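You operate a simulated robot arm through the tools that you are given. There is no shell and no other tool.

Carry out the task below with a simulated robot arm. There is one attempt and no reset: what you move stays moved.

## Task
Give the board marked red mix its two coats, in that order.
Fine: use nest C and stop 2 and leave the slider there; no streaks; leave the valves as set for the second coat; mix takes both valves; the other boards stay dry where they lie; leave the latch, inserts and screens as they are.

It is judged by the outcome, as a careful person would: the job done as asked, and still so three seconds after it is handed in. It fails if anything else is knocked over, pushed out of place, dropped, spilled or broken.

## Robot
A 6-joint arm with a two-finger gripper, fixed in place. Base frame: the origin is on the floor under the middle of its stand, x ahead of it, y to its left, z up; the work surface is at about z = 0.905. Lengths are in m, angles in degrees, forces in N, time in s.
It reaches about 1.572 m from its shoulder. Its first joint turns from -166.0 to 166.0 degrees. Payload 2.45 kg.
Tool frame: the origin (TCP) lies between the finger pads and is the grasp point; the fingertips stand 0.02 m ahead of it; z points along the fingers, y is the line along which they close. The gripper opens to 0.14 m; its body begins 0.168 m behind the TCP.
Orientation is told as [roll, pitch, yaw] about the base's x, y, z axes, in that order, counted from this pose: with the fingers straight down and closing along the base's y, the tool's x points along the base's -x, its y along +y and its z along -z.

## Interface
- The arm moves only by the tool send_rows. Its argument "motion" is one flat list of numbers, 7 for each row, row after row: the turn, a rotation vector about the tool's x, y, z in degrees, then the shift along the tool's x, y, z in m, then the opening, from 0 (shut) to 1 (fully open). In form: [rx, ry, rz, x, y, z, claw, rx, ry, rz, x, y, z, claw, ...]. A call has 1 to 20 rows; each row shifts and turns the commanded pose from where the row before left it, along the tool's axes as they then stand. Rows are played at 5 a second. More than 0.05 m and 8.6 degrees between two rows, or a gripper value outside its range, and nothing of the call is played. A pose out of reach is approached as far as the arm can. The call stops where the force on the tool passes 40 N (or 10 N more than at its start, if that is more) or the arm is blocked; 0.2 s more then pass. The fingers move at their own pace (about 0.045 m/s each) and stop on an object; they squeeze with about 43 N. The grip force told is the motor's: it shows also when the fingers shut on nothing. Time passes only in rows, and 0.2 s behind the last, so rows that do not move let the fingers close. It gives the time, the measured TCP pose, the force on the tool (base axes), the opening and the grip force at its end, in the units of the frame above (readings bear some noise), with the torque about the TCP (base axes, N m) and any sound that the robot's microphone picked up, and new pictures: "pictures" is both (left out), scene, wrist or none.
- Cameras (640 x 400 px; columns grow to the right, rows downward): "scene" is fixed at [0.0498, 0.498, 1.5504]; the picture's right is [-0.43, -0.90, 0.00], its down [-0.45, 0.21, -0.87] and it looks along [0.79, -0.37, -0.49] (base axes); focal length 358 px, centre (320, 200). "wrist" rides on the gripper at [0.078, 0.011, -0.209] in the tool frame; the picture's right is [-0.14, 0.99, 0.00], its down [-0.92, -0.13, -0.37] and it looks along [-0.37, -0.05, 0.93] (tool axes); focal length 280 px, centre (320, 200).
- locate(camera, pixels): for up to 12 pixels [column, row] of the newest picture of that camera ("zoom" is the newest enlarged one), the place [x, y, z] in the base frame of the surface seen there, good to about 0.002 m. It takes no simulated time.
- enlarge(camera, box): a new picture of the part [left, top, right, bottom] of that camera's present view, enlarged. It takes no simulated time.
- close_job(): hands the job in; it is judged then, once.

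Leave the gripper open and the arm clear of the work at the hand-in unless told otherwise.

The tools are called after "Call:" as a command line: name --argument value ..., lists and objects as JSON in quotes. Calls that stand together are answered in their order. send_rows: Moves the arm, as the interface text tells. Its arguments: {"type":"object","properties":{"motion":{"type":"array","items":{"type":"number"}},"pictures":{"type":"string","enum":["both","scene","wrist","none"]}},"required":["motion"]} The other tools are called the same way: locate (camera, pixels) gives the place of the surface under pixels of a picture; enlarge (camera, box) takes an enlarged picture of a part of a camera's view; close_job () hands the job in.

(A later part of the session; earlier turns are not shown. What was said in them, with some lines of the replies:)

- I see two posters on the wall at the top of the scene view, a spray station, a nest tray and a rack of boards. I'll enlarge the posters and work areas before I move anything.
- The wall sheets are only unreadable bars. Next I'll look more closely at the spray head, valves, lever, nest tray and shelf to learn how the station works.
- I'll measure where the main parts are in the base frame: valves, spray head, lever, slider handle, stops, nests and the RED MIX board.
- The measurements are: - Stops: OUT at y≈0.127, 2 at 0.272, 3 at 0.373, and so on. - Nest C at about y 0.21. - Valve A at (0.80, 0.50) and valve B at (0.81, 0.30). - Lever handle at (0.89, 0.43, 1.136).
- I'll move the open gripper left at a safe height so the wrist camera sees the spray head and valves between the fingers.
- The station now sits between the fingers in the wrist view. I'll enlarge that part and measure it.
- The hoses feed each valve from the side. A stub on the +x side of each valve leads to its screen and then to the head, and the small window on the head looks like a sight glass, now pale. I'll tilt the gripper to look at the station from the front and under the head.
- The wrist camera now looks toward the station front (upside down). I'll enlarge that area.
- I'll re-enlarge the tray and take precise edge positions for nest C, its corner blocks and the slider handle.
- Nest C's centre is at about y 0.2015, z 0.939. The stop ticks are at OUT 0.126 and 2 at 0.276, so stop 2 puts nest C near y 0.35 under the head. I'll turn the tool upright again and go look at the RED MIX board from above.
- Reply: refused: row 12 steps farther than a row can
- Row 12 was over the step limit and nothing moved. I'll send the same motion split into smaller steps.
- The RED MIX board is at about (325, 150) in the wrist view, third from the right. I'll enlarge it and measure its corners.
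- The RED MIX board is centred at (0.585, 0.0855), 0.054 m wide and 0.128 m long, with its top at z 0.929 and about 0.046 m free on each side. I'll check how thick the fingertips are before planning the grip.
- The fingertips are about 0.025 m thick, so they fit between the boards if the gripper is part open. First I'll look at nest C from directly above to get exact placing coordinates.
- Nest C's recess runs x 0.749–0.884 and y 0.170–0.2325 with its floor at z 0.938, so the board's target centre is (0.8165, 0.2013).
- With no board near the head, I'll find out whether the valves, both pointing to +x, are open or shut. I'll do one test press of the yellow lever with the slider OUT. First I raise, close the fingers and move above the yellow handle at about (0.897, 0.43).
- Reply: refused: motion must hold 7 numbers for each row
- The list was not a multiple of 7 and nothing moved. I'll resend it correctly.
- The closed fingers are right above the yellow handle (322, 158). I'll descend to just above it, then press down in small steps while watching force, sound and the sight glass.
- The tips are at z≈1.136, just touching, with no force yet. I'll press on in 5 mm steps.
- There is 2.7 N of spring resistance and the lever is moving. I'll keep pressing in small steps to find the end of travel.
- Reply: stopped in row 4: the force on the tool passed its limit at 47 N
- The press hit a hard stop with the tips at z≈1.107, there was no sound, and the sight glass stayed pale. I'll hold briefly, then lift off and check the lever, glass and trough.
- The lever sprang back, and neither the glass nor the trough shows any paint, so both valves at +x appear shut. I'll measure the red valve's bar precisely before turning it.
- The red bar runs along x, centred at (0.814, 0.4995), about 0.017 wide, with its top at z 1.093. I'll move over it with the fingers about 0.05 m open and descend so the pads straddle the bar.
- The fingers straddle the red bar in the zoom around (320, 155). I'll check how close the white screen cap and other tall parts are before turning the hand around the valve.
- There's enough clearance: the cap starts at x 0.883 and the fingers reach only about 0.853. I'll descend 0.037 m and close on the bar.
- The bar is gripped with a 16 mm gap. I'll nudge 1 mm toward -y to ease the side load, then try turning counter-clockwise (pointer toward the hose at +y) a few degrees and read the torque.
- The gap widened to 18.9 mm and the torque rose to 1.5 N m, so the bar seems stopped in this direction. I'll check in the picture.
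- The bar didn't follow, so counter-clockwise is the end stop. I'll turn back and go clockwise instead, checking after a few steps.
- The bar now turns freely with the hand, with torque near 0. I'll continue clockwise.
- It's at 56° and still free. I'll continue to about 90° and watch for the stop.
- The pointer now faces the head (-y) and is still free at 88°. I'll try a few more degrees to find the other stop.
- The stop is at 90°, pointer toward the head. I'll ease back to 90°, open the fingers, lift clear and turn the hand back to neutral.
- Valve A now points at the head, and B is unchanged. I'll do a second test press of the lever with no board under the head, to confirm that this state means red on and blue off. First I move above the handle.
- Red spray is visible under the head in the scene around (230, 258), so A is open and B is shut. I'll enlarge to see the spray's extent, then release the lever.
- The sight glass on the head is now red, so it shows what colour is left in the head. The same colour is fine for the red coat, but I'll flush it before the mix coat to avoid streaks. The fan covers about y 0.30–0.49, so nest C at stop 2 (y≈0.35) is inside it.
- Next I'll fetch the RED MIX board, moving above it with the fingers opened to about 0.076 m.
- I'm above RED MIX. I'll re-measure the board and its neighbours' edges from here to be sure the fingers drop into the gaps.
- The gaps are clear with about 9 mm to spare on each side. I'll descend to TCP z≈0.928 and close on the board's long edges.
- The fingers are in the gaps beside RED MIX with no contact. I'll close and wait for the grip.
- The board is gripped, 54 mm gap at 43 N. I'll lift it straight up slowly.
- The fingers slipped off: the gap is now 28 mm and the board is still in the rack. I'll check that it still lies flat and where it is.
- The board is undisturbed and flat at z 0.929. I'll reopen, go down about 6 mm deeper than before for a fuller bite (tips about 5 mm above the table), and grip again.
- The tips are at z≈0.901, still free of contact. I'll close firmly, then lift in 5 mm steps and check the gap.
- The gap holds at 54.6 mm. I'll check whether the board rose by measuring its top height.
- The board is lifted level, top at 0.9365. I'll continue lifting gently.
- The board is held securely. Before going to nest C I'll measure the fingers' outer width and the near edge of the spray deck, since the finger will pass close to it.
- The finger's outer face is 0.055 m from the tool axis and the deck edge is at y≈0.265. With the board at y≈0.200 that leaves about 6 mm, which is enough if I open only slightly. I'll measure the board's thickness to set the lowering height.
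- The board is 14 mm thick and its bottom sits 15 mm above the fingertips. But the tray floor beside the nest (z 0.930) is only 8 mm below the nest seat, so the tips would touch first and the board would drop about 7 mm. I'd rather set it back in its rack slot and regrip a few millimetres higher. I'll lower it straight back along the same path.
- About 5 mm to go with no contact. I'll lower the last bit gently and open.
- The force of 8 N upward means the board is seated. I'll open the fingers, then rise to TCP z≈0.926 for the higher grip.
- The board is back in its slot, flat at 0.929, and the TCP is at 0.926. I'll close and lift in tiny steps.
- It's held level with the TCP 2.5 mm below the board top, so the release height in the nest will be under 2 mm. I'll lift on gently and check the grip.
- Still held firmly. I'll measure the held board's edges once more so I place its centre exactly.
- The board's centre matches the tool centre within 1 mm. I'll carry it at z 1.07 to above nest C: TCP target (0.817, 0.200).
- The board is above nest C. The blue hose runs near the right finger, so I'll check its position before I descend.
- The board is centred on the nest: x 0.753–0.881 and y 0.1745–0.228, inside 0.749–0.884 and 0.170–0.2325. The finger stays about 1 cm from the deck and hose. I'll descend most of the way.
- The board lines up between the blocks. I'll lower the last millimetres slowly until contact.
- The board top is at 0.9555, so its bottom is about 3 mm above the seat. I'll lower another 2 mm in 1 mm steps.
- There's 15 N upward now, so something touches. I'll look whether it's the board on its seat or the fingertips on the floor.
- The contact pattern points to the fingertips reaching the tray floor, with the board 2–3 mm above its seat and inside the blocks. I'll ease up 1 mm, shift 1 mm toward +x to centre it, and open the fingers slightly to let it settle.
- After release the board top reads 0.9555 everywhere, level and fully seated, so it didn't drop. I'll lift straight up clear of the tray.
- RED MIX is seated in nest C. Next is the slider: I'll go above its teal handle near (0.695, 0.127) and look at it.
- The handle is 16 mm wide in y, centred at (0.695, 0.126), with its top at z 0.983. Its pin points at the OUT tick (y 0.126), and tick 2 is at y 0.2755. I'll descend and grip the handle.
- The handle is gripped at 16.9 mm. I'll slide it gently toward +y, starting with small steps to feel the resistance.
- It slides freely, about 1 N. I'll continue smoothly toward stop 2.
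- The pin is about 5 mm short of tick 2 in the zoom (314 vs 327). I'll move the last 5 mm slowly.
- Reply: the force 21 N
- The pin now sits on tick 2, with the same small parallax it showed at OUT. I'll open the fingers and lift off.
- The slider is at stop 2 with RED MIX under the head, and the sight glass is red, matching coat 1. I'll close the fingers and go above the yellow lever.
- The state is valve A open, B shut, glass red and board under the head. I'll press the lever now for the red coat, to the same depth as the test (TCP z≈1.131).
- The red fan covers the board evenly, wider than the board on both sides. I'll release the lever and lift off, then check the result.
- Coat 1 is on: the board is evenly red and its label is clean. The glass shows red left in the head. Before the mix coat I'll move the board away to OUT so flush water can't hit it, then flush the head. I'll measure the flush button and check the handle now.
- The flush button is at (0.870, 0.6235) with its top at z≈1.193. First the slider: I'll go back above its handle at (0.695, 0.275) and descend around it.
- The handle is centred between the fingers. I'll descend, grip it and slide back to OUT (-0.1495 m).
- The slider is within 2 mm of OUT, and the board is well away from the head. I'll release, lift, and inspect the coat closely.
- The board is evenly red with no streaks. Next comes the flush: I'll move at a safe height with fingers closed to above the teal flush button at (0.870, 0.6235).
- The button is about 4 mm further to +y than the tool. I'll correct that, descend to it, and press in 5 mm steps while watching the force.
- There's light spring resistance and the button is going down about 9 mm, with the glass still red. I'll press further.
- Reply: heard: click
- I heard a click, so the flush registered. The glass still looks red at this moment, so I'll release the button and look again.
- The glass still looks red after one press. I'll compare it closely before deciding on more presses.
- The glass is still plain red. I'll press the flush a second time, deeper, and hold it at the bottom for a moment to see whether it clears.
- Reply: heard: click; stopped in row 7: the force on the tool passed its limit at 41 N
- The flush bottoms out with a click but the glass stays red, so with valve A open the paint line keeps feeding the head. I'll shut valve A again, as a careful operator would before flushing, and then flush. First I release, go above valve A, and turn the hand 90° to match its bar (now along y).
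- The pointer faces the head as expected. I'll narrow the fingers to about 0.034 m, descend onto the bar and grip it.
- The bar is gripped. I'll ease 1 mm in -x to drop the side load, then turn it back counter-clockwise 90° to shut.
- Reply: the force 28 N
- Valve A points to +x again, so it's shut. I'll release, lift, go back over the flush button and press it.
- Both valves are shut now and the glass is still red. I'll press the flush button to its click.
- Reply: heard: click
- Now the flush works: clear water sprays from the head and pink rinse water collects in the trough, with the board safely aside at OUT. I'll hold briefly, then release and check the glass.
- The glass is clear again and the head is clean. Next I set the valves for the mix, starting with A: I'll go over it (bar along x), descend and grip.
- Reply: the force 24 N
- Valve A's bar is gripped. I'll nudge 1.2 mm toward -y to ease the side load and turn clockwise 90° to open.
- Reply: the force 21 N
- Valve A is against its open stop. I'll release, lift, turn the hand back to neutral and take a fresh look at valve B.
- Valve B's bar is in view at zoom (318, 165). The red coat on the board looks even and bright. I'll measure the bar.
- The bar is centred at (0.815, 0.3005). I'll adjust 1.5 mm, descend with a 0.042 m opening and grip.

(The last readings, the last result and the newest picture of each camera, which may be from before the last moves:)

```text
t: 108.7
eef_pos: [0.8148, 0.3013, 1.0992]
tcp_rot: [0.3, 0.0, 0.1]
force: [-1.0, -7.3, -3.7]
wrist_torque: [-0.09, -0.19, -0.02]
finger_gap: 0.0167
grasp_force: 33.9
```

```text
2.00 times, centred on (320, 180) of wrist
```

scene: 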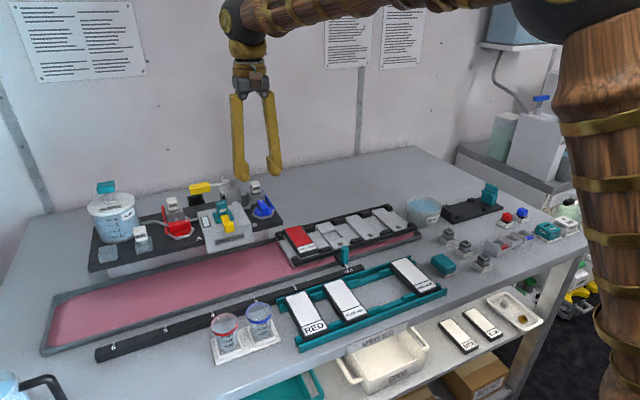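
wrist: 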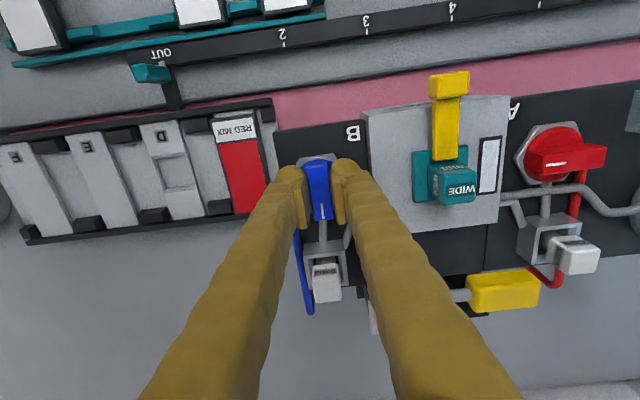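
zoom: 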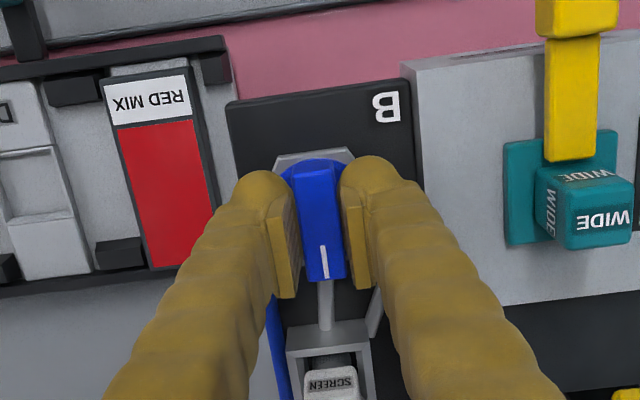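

It's gripped. I'll try a few degrees clockwise first (the way A opened) and read the torque.

Call:
send_rows --motion '[0, 0, 4, 0, 0, 0, 0, 0, 0, 4, 0, 0, 0, 0]' --pictures "wrist"

Call:
enlarge --camera "wrist" --box '[220, 80, 420, 280]'

```text
t: 109.3
eef_pos: [0.8138, 0.2995, 1.0991]
tcp_rot: [0.2, 0.2, -7.8]
force: [-3.5, -10.0, -9.1]
wrist_torque: [-0.1, -0.25, 0.02]
finger_gap: 0.0166
grasp_force: 41.7
```

wrist: 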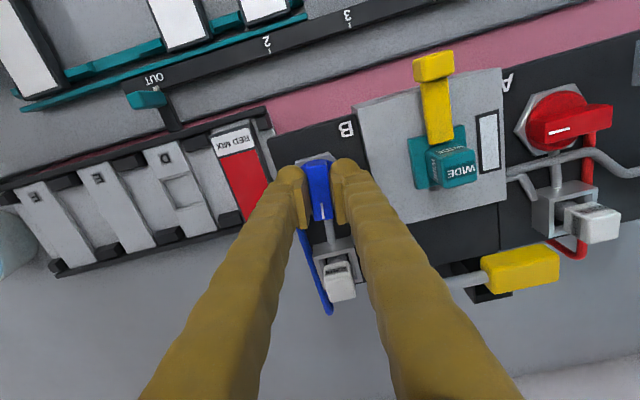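

```text
2.00 times, centred on (320, 180) of wrist
```

zoom: 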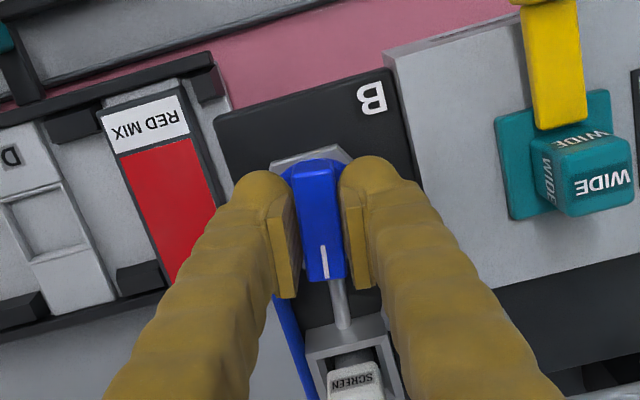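

It turns freely clockwise. I'll continue to the 90° stop.

Call:
send_rows --motion '[0, 0, 8.2, 0, 0, 0, 0, 0, 0, 8.2, 0, 0, 0, 0, 0, 0, 8.2, 0, 0, 0, 0, 0, 0, 8.2, 0, 0, 0, 0, 0, 0, 8.2, 0, 0, 0, 0, 0, 0, 8.2, 0, 0, 0, 0, 0, 0, 8.2, 0, 0, 0, 0, 0, 0, 8.2, 0, 0, 0, 0, 0, 0, 8.2, 0, 0, 0, 0, 0, 0, 8.2, 0, 0, 0, 0, 0, 0, 1.5, 0, 0, 0, 0]' --pictures "wrist"

Call:
enlarge --camera "wrist" --box '[220, 80, 420, 280]'

```text
t: 111.7
eef_pos: [0.8161, 0.3012, 1.0989]
tcp_rot: [0.0, 0.2, -91.5]
force: [5.9, 7.4, -19.9]
wrist_torque: [0.11, -0.08, 0.72]
finger_gap: 0.0164
grasp_force: 42.2
```

wrist: 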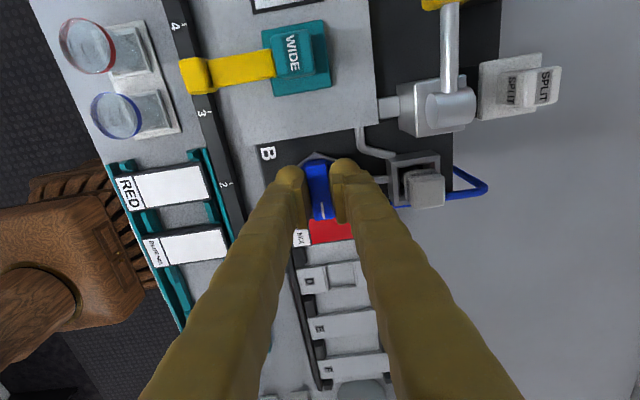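

```text
2.00 times, centred on (320, 180) of wrist
```

zoom: 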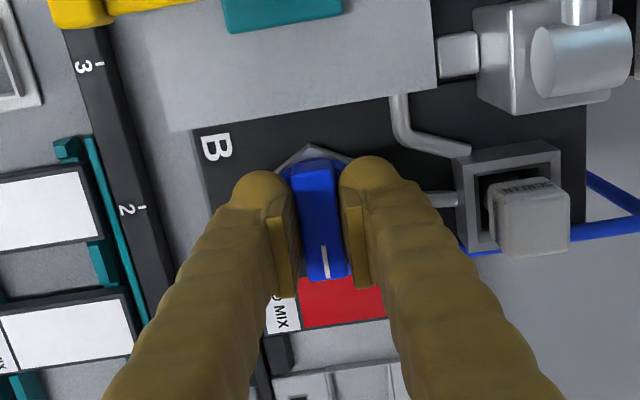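

Valve B is at its 90° stop, so both valves are open. I'll release, lift and turn the hand back.

Call:
send_rows --motion '[0, 0, -1.5, 0, 0, 0, 0, 0, 0, 0, 0, 0, 0, 0.2, 0, 0, 0, 0, 0, 0, 0.3, 0, 0, 0, 0, 0, -0.03, 0.3, 0, 0, 0, 0, 0, -0.05, 0.3, 0, 0, 0, 0, 0, -0.05, 0.3, 0, 0, -8.2, 0, 0, 0, 0.2, 0, 0, -8.2, 0, 0, 0, 0.1, 0, 0, -8.2, 0, 0, 0, 0, 0, 0, -8.2, 0, 0, 0, 0, 0, 0, -8.2, 0, 0, 0, 0, 0, 0, -8.2, 0, 0, 0, 0, 0, 0, -8.2, 0, 0, 0, 0, 0, 0, -8.2, 0, 0, 0, 0, 0, 0, -8.2, 0, 0, 0, 0, 0, 0, -8.2, 0, 0, 0, 0, 0, 0, -8, 0, 0, 0, 0]'

Call:
enlarge --camera "scene" --box '[130, 170, 320, 290]'

```text
t: 115.3
eef_pos: [0.8137, 0.2996, 1.2289]
tcp_rot: [0.2, 0.1, 0.2]
force: [0.3, 0.6, 0.1]
wrist_torque: [-0.01, 0.0, 0.02]
finger_gap: 0.0002
grasp_force: 29.8
```

scene: 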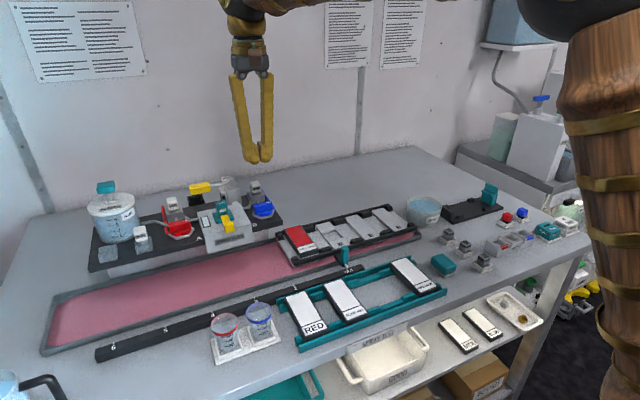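
wrist: 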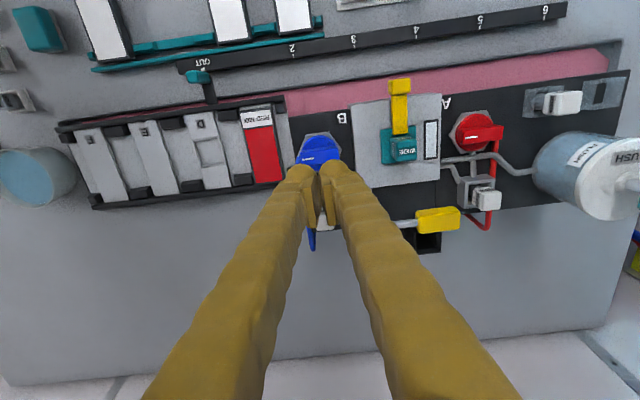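

```text
3.33 times, centred on (225, 230) of scene
```

zoom: 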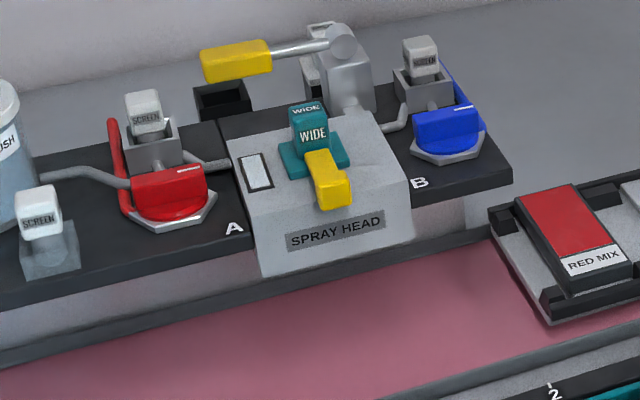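

Both valves now point the same way, the glass is clear and the board is at OUT. As with red, I'll do one priming test spray off the board to confirm the mix colour. I'm moving over the lever.

Call:
send_rows --motion '[0, 0, 0, -0.02, 0.033, 0, 0, 0, 0, 0, -0.02, 0.033, 0, 0, 0, 0, 0, -0.022, 0.033, 0, 0, 0, 0, 0, -0.021, 0.033, 0, 0, 0, 0, 0, 0, 0, 0.04, 0, 0, 0, 0, 0, 0, 0.018, 0, 0, 0, 0, 0, 0, 0.015, 0, 0, 0, 0, 0, 0, 0.01, 0, 0, 0, 0, 0, 0, 0.01, 0, 0, 0, 0, 0, 0, 0.005, 0]'

Call:
enlarge --camera "scene" --box '[130, 170, 320, 290]'

```text
t: 117.5
eef_pos: [0.897, 0.4315, 1.1307]
tcp_rot: [0.3, 0.0, 0.0]
force: [1.3, 0.1, 2.9]
wrist_torque: [-0.03, -0.01, -0.01]
finger_gap: 0.0
grasp_force: 29.6
```

scene: 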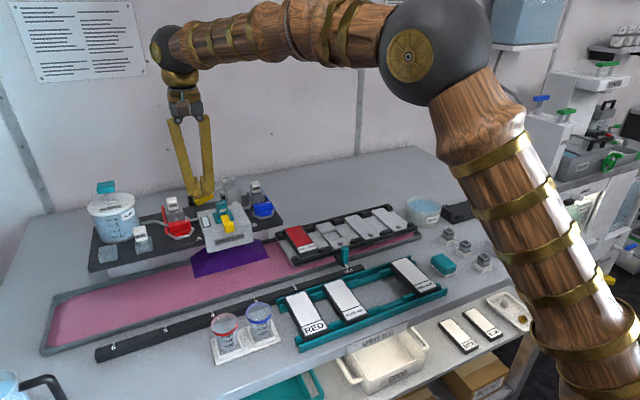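
wrist: 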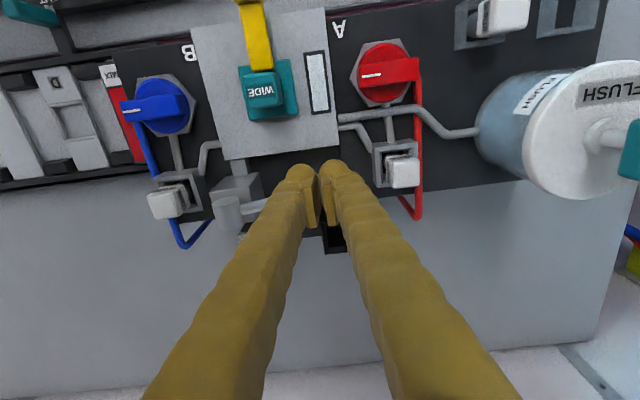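

```text
3.33 times, centred on (225, 230) of scene
```

zoom: 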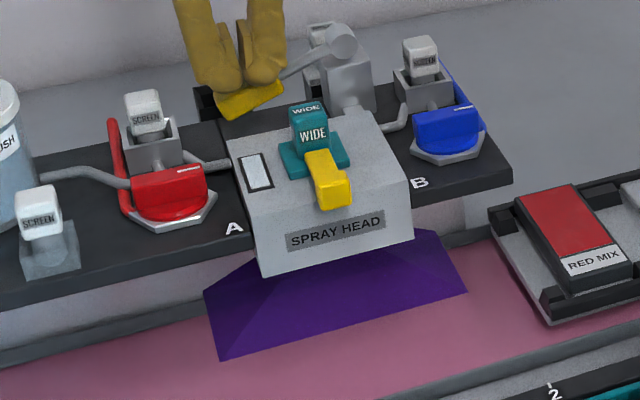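

A uniform purple mix sprays, well clear of the board. I'll release the lever and check the glass.

Call:
send_rows --motion '[0, 0, 0, 0, 0, -0.01, 0, 0, 0, 0, 0, 0, -0.03, 0, 0, 0, 0, 0, 0, -0.05, 0, 0, 0, 0, 0, 0, -0.03, 0]'

Call:
enlarge --camera "scene" --box '[130, 170, 380, 300]'

```text
t: 118.5
eef_pos: [0.8967, 0.4326, 1.2504]
tcp_rot: [0.2, -0.1, 0.0]
force: [0.1, 0.4, -1.0]
wrist_torque: [-0.01, 0.03, 0.02]
finger_gap: 0.0
grasp_force: 29.6
```

scene: 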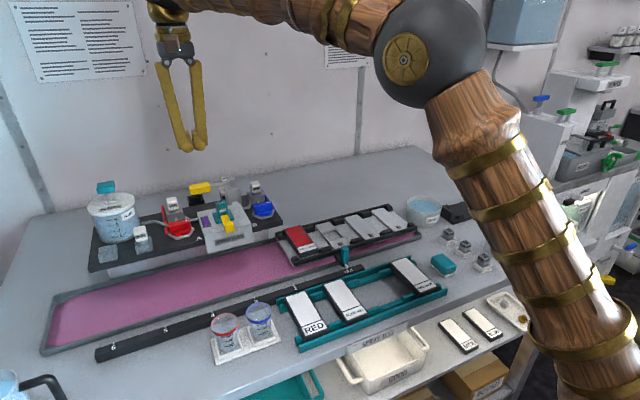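
wrist: 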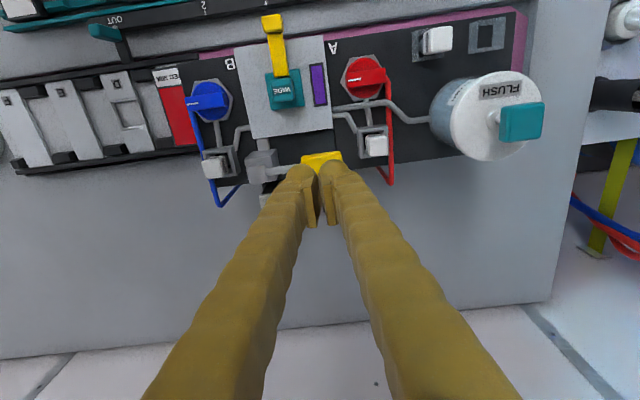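

```text
2.56 times, centred on (255, 235) of scene
```

zoom: 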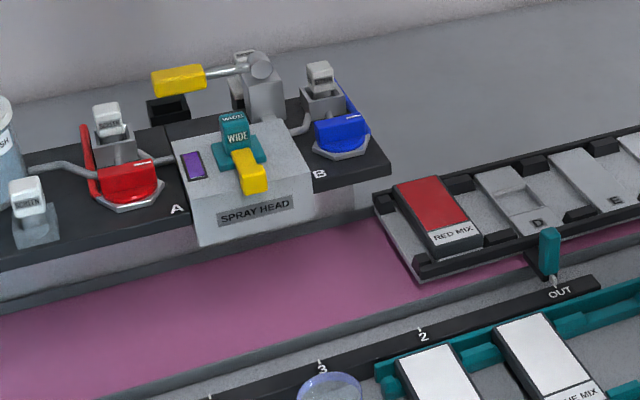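

The glass is purple, matching coat 2. I'll fetch the slider: move above its handle at (0.695, 0.1265).

Call:
send_rows --motion '[0, 0, 0, 0.0251, -0.0383, 0, 0.1, 0, 0, 0, 0.0251, -0.0383, 0, 0.35, 0, 0, 0, 0.0251, -0.0383, 0, 0.35, 0, 0, 0, 0.0251, -0.0383, 0, 0.35, 0, 0, 0, 0.0251, -0.0383, 0, 0.35, 0, 0, 0, 0.0251, -0.0383, 0, 0.35, 0, 0, 0, 0.0251, -0.0383, 0, 0.35, 0, 0, 0, 0.0251, -0.0383, 0, 0.35, 0, 0, 0, 0, 0, 0.05, 0.35, 0, 0, 0, 0, 0, 0.05, 0.35, 0, 0, 0, 0, 0, 0.05, 0.35, 0, 0, 0, 0, 0, 0.05, 0.35]' --pictures "wrist"

Call:
enlarge --camera "wrist" --box '[240, 100, 400, 260]'

```text
t: 121.1
eef_pos: [0.6977, 0.1259, 1.0517]
tcp_rot: [0.2, 0.1, 0.1]
force: [0.1, -0.7, 0.3]
wrist_torque: [-0.01, 0.02, -0.02]
finger_gap: 0.049
grasp_force: 0.1
```

wrist: 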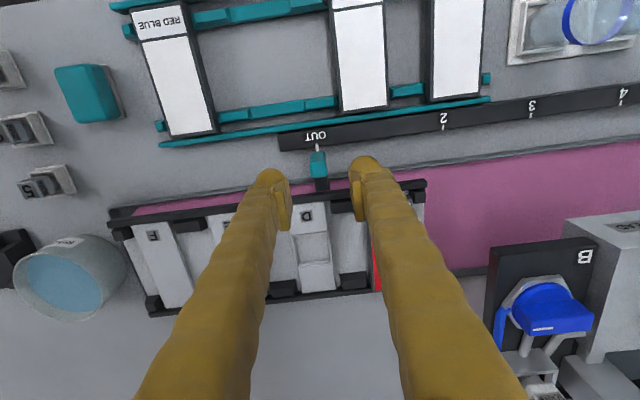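

```text
2.50 times, centred on (320, 180) of wrist
```

zoom: 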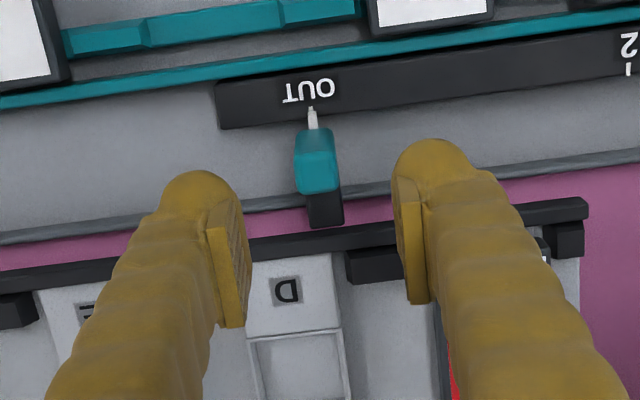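

The handle is centred. I'll descend, grip and slide toward stop 2, stopping a bit short to check.

Call:
send_rows --motion '[0, 0, 0, 0.001, 0, 0.04, 0.35, 0, 0, 0, 0, 0, 0.042, 0.35, 0, 0, 0, 0, 0, 0, 0.2, 0, 0, 0, 0, 0, 0, 0.1, 0, 0, 0, 0, 0, 0, 0, 0, 0, 0, 0, 0.004, 0, 0, 0, 0, 0, 0, 0.008, 0, 0, 0, 0, 0, 0, 0.0125, 0, 0, 0, 0, 0, 0, 0.0125, 0, 0, 0, 0, 0, 0, 0.0125, 0, 0, 0, 0, 0, 0, 0.0125, 0, 0, 0, 0, 0, 0, 0.0125, 0, 0, 0, 0, 0, 0, 0.0125, 0, 0, 0, 0, 0, 0, 0.0125, 0, 0, 0, 0, 0, 0, 0.0125, 0, 0, 0, 0, 0, 0, 0.0125, 0, 0, 0, 0, 0, 0, 0.0125, 0, 0, 0, 0, 0, 0, 0.007, 0, 0, 0, 0, 0, 0, 0.003, 0, 0]'

Call:
enlarge --camera "wrist" --box '[270, 130, 370, 210]'

```text
t: 125.1
eef_pos: [0.6965, 0.2744, 0.9676]
tcp_rot: [0.3, 0.0, 0.1]
force: [7.8, 1.6, -18.8]
wrist_torque: [-0.01, 0.03, -0.1]
finger_gap: 0.0169
grasp_force: 42.7
```

scene: 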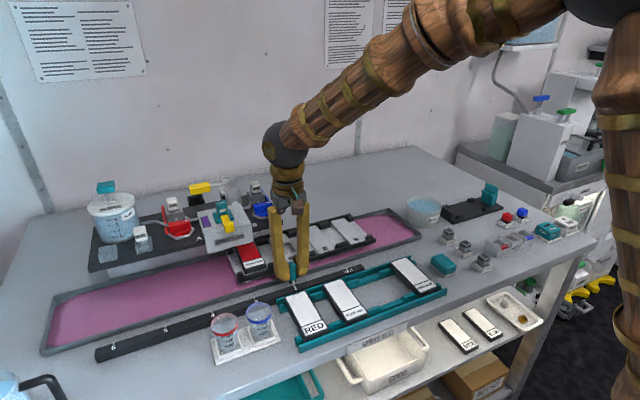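
wrist: 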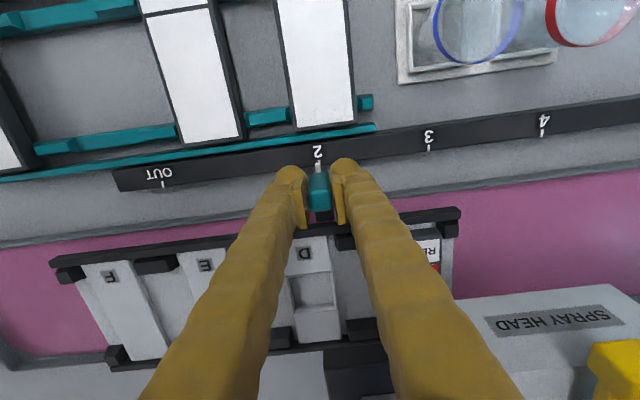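

```text
5.00 times, centred on (320, 170) of wrist
```

zoom: 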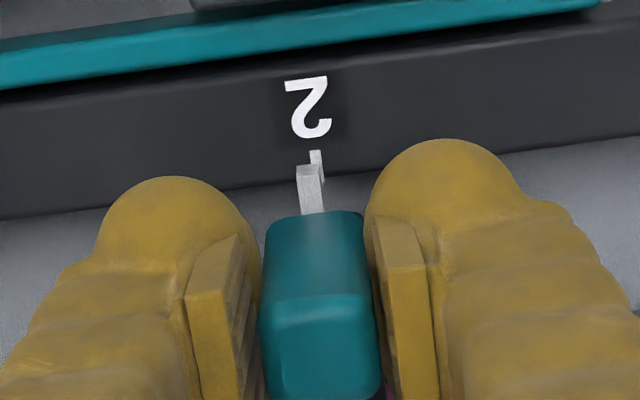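

The pin is about 2 mm short of tick 2. I'll move that last bit, checking against the earlier good alignment.

Call:
send_rows --motion '[0, 0, 0, 0, 0.002, 0, 0, 0, 0, 0, 0, 0, 0, 0]' --pictures "wrist"

Call:
enlarge --camera "wrist" --box '[270, 130, 370, 210]'

```text
t: 125.7
eef_pos: [0.6961, 0.2751, 0.9686]
tcp_rot: [0.2, 0.1, 0.1]
force: [7.7, -1.3, -20.4]
wrist_torque: [-0.03, -0.1, -0.07]
finger_gap: 0.0172
grasp_force: 43.0
```

wrist: 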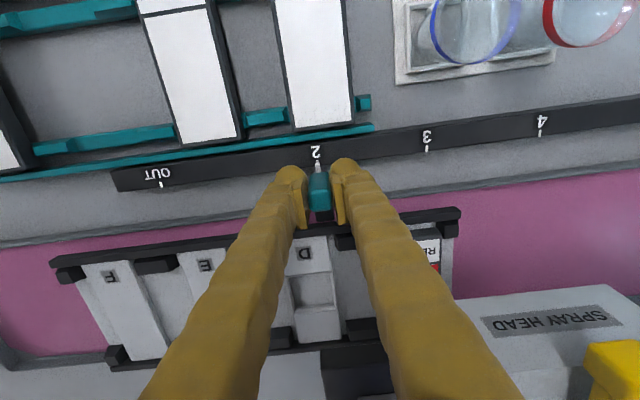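

```text
5.00 times, centred on (320, 170) of wrist
```

zoom: 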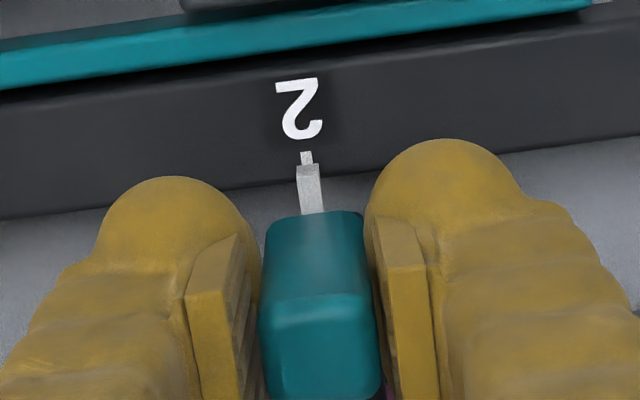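

The pin is on tick 2. I'll release the handle and lift off.

Call:
send_rows --motion '[0, 0, 0, 0, 0, 0, 0.15, 0, 0, 0, 0, 0, 0, 0.25, 0, 0, 0, 0, 0, 0, 0.35, 0, 0, 0, 0, 0, -0.02, 0.35, 0, 0, 0, 0, 0, -0.04, 0.35, 0, 0, 0, 0, 0, -0.05, 0.35, 0, 0, 0, 0, 0, -0.05, 0.2, 0, 0, 0, 0, 0, -0.05, 0, 0, 0, 0, 0, 0, -0.05, 0, 0, 0, 0, 0, 0, -0.02, 0]'

Call:
enlarge --camera "scene" --box '[180, 190, 360, 310]'

Call:
enlarge --camera "wrist" --box '[250, 80, 450, 240]'

```text
t: 127.9
eef_pos: [0.6969, 0.274, 1.2488]
tcp_rot: [0.2, 0.0, 0.0]
force: [-0.7, 0.0, 0.2]
wrist_torque: [0.0, 0.0, -0.01]
finger_gap: 0.0
grasp_force: 29.5
```

scene: 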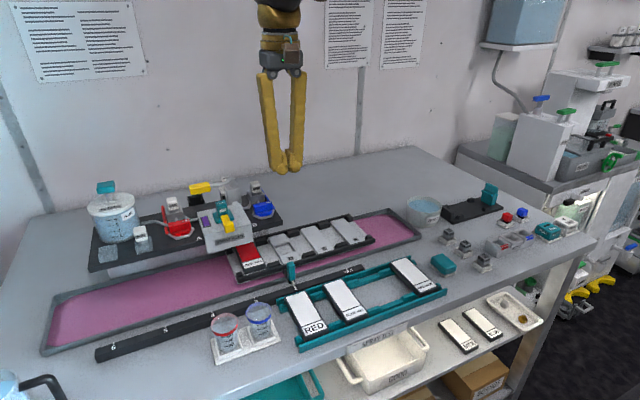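
wrist: 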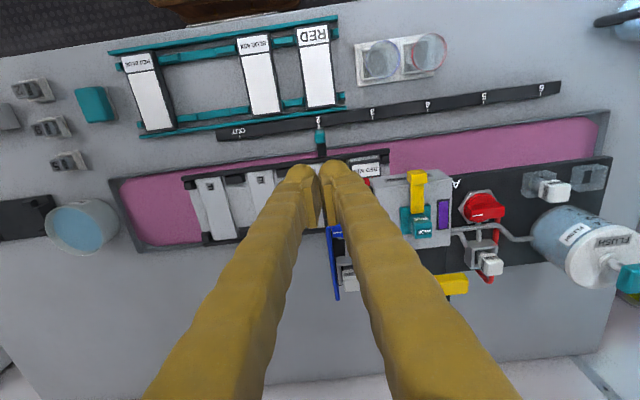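

```text
3.33 times, centred on (270, 250) of scene
```

zoom: 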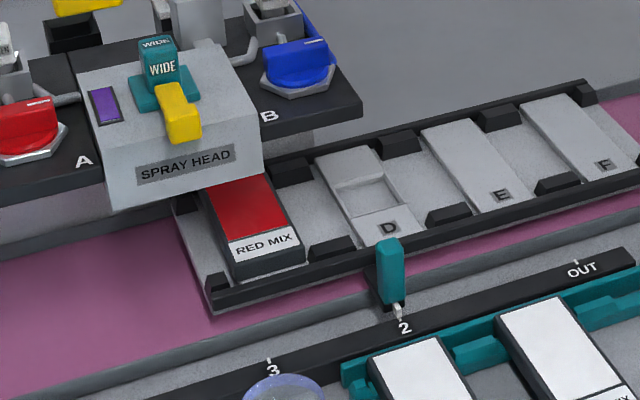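

```text
2.50 times, centred on (350, 160) of wrist
```

zoom: 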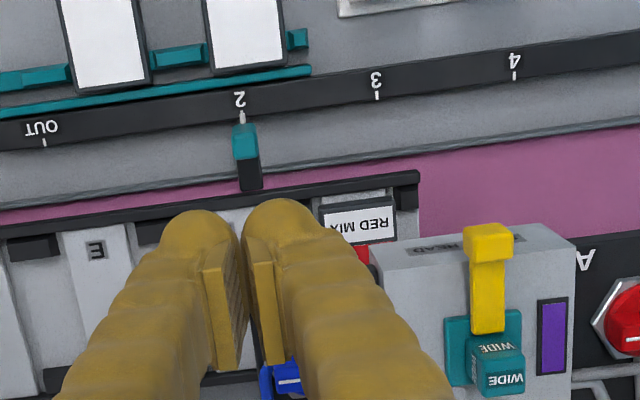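

The board is at stop 2, the slider pin is on 2, both valves are open and the glass is purple. I'll move over the lever and press it for the mix coat.

Call:
send_rows --motion '[0, 0, 0, -0.0334, 0.0263, 0, 0, 0, 0, 0, -0.0334, 0.0263, 0, 0, 0, 0, 0, -0.0334, 0.0263, 0, 0, 0, 0, 0, -0.0334, 0.0263, 0, 0, 0, 0, 0, -0.0334, 0.0263, 0, 0, 0, 0, 0, -0.0334, 0.0263, 0, 0, 0, 0, 0, 0, 0, 0.04, 0, 0, 0, 0, 0, 0, 0.037, 0]'

```text
t: 129.7
eef_pos: [0.8969, 0.4313, 1.1722]
tcp_rot: [0.2, 0.0, 0.1]
force: [-1.0, 0.3, 0.7]
wrist_torque: [-0.02, 0.0, 0.0]
finger_gap: 0.0
grasp_force: 29.2
```

scene: 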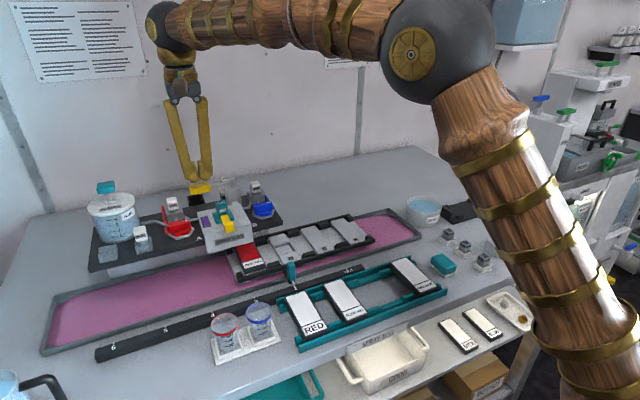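
wrist: 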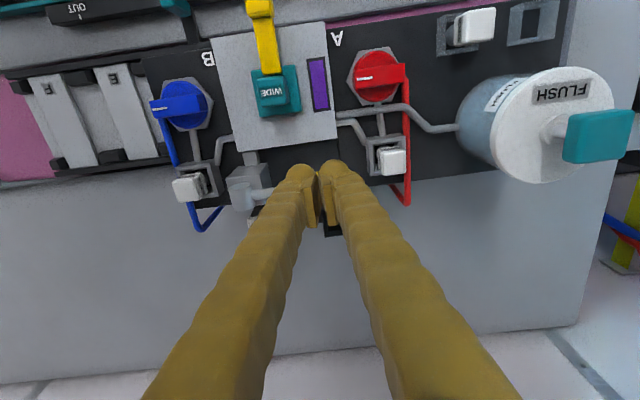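

Everything is in place, so I'll press now for the mix coat, the same stroke as before.

Call:
send_rows --motion '[0, 0, 0, 0, 0, 0.015, 0, 0, 0, 0, 0, 0, 0.01, 0, 0, 0, 0, 0, 0, 0.01, 0, 0, 0, 0, 0, 0, 0.006, 0]'

Call:
enlarge --camera "scene" --box '[160, 190, 320, 300]'

```text
t: 130.7
eef_pos: [0.896, 0.4324, 1.1324]
tcp_rot: [0.2, 0.1, 0.0]
force: [0.4, 0.0, 2.7]
wrist_torque: [-0.03, -0.04, -0.01]
finger_gap: 0.0
grasp_force: 29.4
```

scene: 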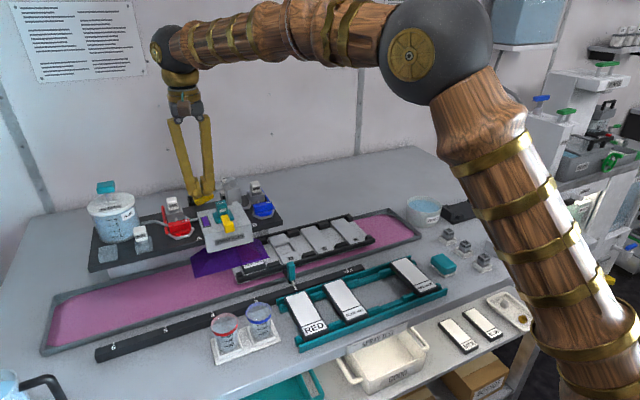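
wrist: 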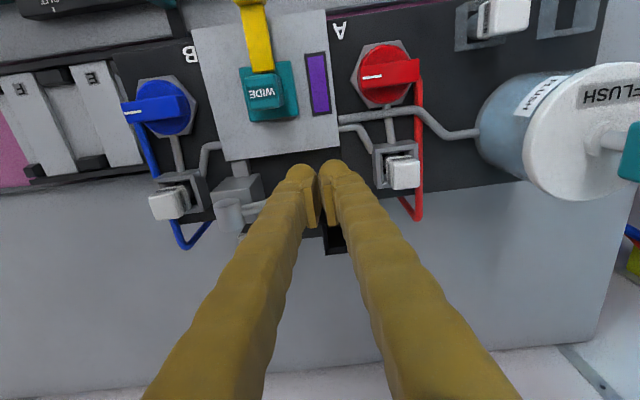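

```text
3.64 times, centred on (240, 245) of scene
```

zoom: 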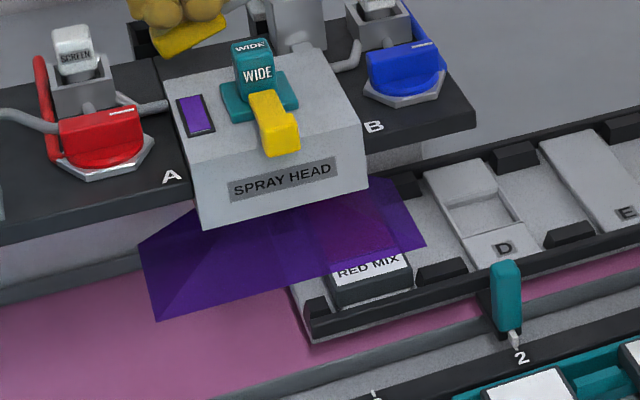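

The purple fan covers the board as the red one did. I'll release the lever and lift clear.

Call:
send_rows --motion '[0, 0, 0, 0, 0, -0.01, 0, 0, 0, 0, 0, 0, -0.03, 0, 0, 0, 0, 0, 0, -0.05, 0, 0, 0, 0, 0, 0, -0.03, 0]'

Call:
enlarge --camera "scene" --box '[160, 190, 320, 300]'

```text
t: 131.7
eef_pos: [0.8959, 0.4329, 1.2514]
tcp_rot: [0.3, 0.0, 0.1]
force: [-0.3, -0.4, -1.0]
wrist_torque: [0.0, 0.0, 0.0]
finger_gap: 0.0002
grasp_force: 29.5
```

scene: 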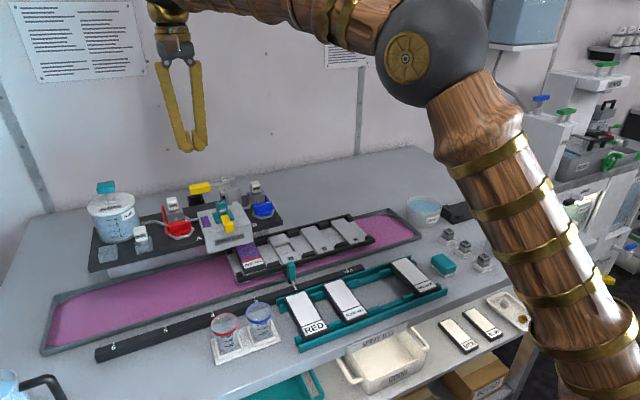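
wrist: 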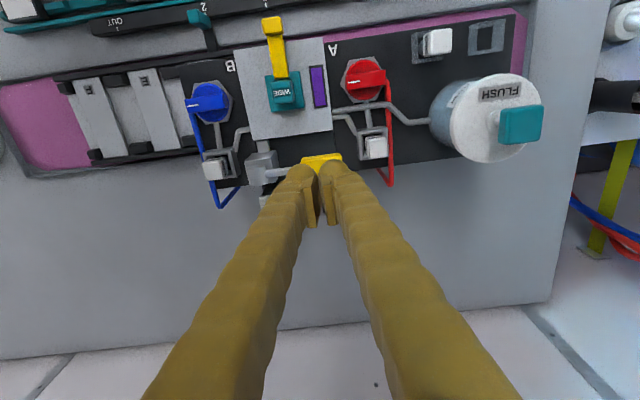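

```text
3.64 times, centred on (240, 245) of scene
```

zoom: 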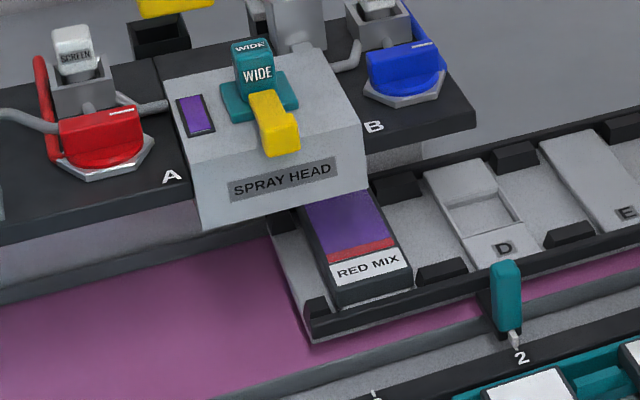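

Coat 2 is on: even purple with a narrow red band of the first coat next to the label, no streaks visible. I'll retract to the starting area, open the gripper and inspect everything.

Call:
send_rows --motion '[0, 0, 0, 0, 0, -0.04, 0, 0, 0, 0, 0.025, -0.031, 0, 0, 0, 0, 0, 0.025, -0.031, 0, 0, 0, 0, 0, 0.025, -0.031, 0, 0, 0, 0, 0, 0.025, -0.031, 0, 0.3, 0, 0, 0, 0.025, -0.031, 0, 0.6, 0, 0, 0, 0.025, -0.031, 0, 0.8, 0, 0, 0, 0.025, -0.031, 0, 1, 0, 0, 0, 0.025, -0.031, 0, 1, 0, 0, 0, 0.02, 0, 0, 1, 0, 0, 0, 0, 0, 0, 1, 0, 0, 0, 0, 0, 0, 1]'

Call:
enlarge --camera "scene" --box '[180, 190, 360, 310]'

Call:
enlarge --camera "scene" --box '[225, 235, 285, 285]'

Call:
enlarge --camera "scene" --box '[270, 240, 450, 360]'

```text
t: 134.3
eef_pos: [0.6751, 0.1835, 1.2917]
tcp_rot: [0.2, 0.0, 0.2]
force: [0.8, 0.5, 1.3]
wrist_torque: [-0.02, -0.02, -0.02]
finger_gap: 0.1401
grasp_force: 0.1
```

scene: 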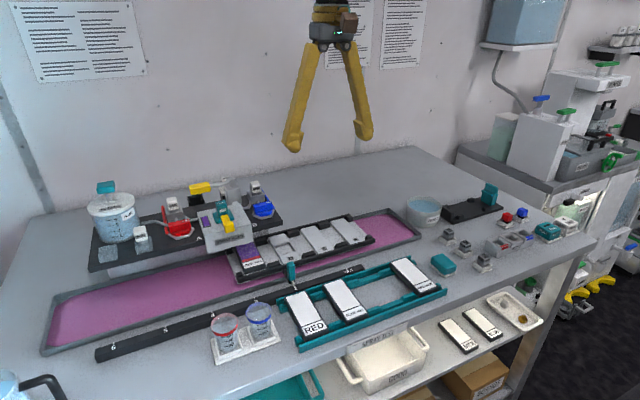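
wrist: 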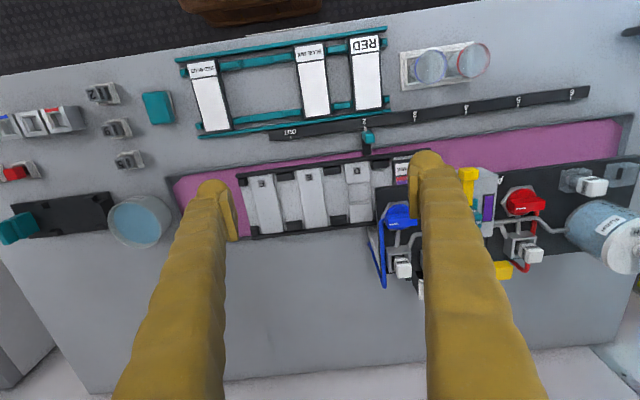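

```text
3.33 times, centred on (270, 250) of scene
```

zoom: 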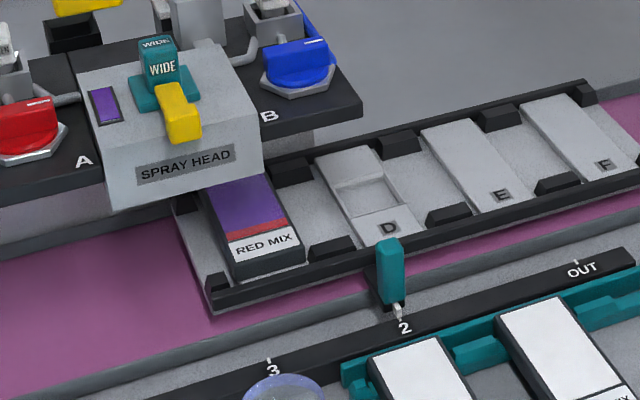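

```text
8.00 times, centred on (255, 260) of scene
```

zoom: 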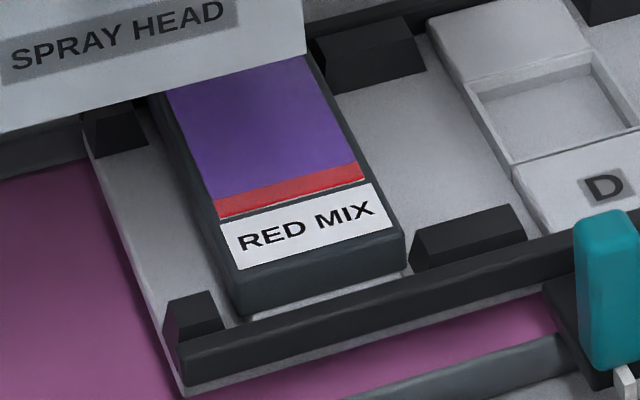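

```text
3.33 times, centred on (360, 300) of scene
```

zoom: 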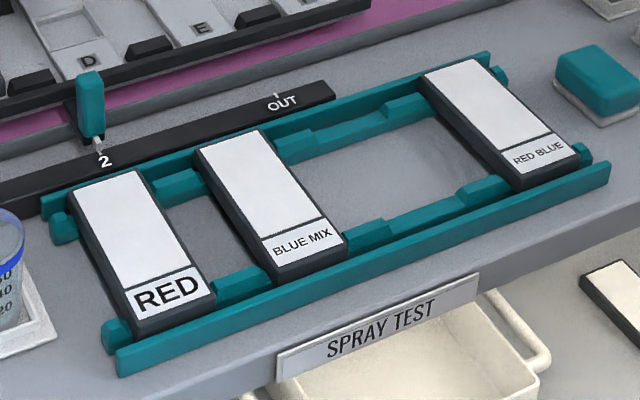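

Everything reads as asked: RED MIX in nest C at stop 2 with red then mix, both valves open, the other boards white and in place. I'll let a few seconds pass with the arm clear so the coat can set, then take a last look.

Call:
send_rows --motion '[0, 0, 0, 0, 0, 0, 1, 0, 0, 0, 0, 0, 0, 1, 0, 0, 0, 0, 0, 0, 1, 0, 0, 0, 0, 0, 0, 1, 0, 0, 0, 0, 0, 0, 1, 0, 0, 0, 0, 0, 0, 1, 0, 0, 0, 0, 0, 0, 1, 0, 0, 0, 0, 0, 0, 1, 0, 0, 0, 0, 0, 0, 1, 0, 0, 0, 0, 0, 0, 1, 0, 0, 0, 0, 0, 0, 1, 0, 0, 0, 0, 0, 0, 1, 0, 0, 0, 0, 0, 0, 1, 0, 0, 0, 0, 0, 0, 1, 0, 0, 0, 0, 0, 0, 1, 0, 0, 0, 0, 0, 0, 1, 0, 0, 0, 0, 0, 0, 1, 0, 0, 0, 0, 0, 0, 1, 0, 0, 0, 0, 0, 0, 1, 0, 0, 0, 0, 0, 0, 1]' --pictures "none"

Call:
send_rows --motion '[0, 0, 0, 0, 0, 0, 1, 0, 0, 0, 0, 0, 0, 1, 0, 0, 0, 0, 0, 0, 1, 0, 0, 0, 0, 0, 0, 1, 0, 0, 0, 0, 0, 0, 1, 0, 0, 0, 0, 0, 0, 1, 0, 0, 0, 0, 0, 0, 1, 0, 0, 0, 0, 0, 0, 1, 0, 0, 0, 0, 0, 0, 1, 0, 0, 0, 0, 0, 0, 1, 0, 0, 0, 0, 0, 0, 1, 0, 0, 0, 0, 0, 0, 1, 0, 0, 0, 0, 0, 0, 1, 0, 0, 0, 0, 0, 0, 1, 0, 0, 0, 0, 0, 0, 1, 0, 0, 0, 0, 0, 0, 1, 0, 0, 0, 0, 0, 0, 1, 0, 0, 0, 0, 0, 0, 1, 0, 0, 0, 0, 0, 0, 1, 0, 0, 0, 0, 0, 0, 1]' --pictures "none"

Call:
send_rows --motion '[0, 0, 0, 0, 0, 0, 1, 0, 0, 0, 0, 0, 0, 1, 0, 0, 0, 0, 0, 0, 1, 0, 0, 0, 0, 0, 0, 1, 0, 0, 0, 0, 0, 0, 1, 0, 0, 0, 0, 0, 0, 1, 0, 0, 0, 0, 0, 0, 1, 0, 0, 0, 0, 0, 0, 1, 0, 0, 0, 0, 0, 0, 1, 0, 0, 0, 0, 0, 0, 1, 0, 0, 0, 0, 0, 0, 1, 0, 0, 0, 0, 0, 0, 1, 0, 0, 0, 0, 0, 0, 1, 0, 0, 0, 0, 0, 0, 1, 0, 0, 0, 0, 0, 0, 1, 0, 0, 0, 0, 0, 0, 1, 0, 0, 0, 0, 0, 0, 1, 0, 0, 0, 0, 0, 0, 1, 0, 0, 0, 0, 0, 0, 1, 0, 0, 0, 0, 0, 0, 1]' --pictures "both"

Call:
enlarge --camera "scene" --box '[130, 170, 330, 300]'

Call:
enlarge --camera "scene" --box '[225, 235, 305, 295]'

```text
t: 138.5
eef_pos: [0.6766, 0.1837, 1.2921]
tcp_rot: [0.2, 0.0, 0.2]
force: [-0.3, -0.5, -0.5]
wrist_torque: [0.03, 0.0, -0.01]
finger_gap: 0.14
grasp_force: 0.0
```

```text
t: 142.7
eef_pos: [0.6768, 0.1851, 1.2913]
tcp_rot: [0.2, 0.0, 0.1]
force: [-0.8, 0.5, -0.4]
wrist_torque: [0.03, -0.01, 0.02]
finger_gap: 0.14
grasp_force: 0.1
```

```text
t: 146.9
eef_pos: [0.6766, 0.1833, 1.2916]
tcp_rot: [0.3, 0.1, 0.2]
force: [0.1, -0.5, 0.6]
wrist_torque: [0.0, 0.03, -0.03]
finger_gap: 0.1398
grasp_force: 0.0
```

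scene: 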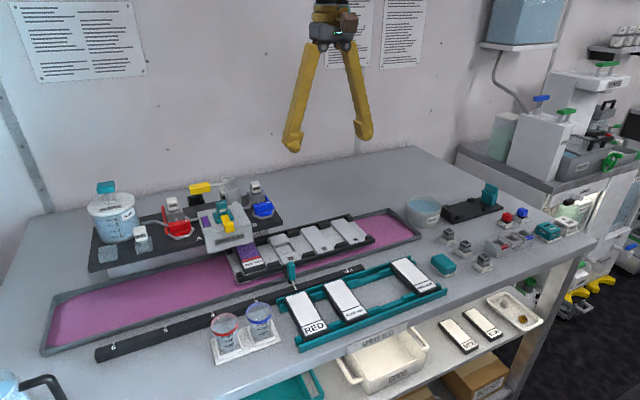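
wrist: 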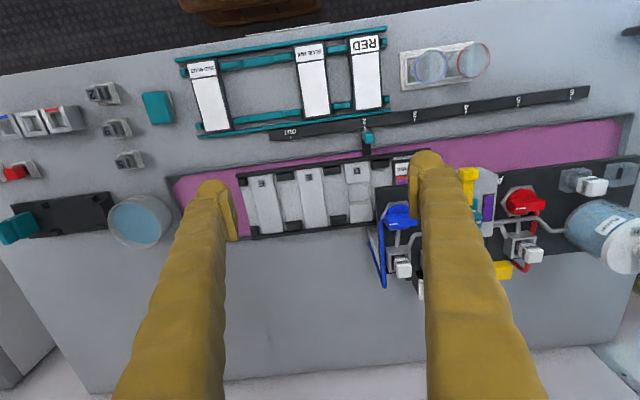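

```text
3.08 times, centred on (230, 235) of scene
```

zoom: 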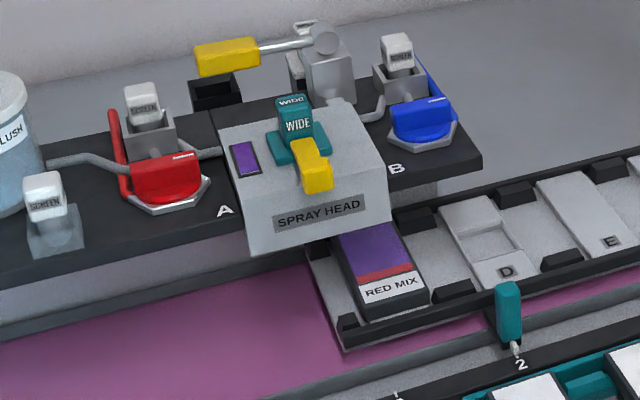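

```text
6.67 times, centred on (265, 265) of scene
```

zoom: 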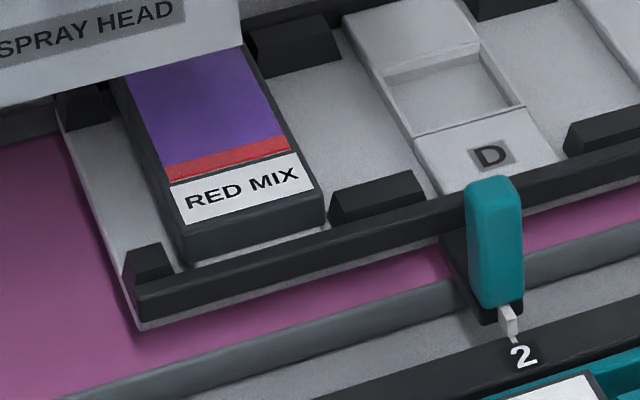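

The final check shows:
- RED MIX sits in nest C at stop 2 with a clean, even purple coat over red.
- Both valves are open for the mix, and the lever is released.
- The latch, inserts and screens are untouched, and the other boards are dry in the rack.
- The gripper is open and the arm is clear.

I'm handing in the job.

Call:
close_job

```text
The job is handed in.
```

The RED MIX board has its two coats, red first and then the mix. It sits in nest C with the slider left at stop 2.

- **Coats:** The coats look even and streak-free where the board shows; the back part sits under the spray head. A narrow red band of the first coat shows next to the label.
- **Valves:** Both are left open, as set for the mix coat.
- **Test sprays:** I tested each colour once with no board under the head. I also pressed the lever once at the start with both valves shut, and nothing came out.
- **Flush:** I flushed the head between coats with the board moved aside to OUT. The flush only worked with both valves shut, so I closed the red valve for it and reopened it afterwards.
- **Trough:** The trough under the head now holds tinted rinse water and overspray from the flush and sprays.
- **Handling:** My first grip on the board slipped while it was still in its rack slot. On the second try I lifted it, set it back and regripped it higher; it stayed flat and was not dropped.
- **Left alone:** The other boards are dry and where they lay. I did not touch the latch, inserts or screens.
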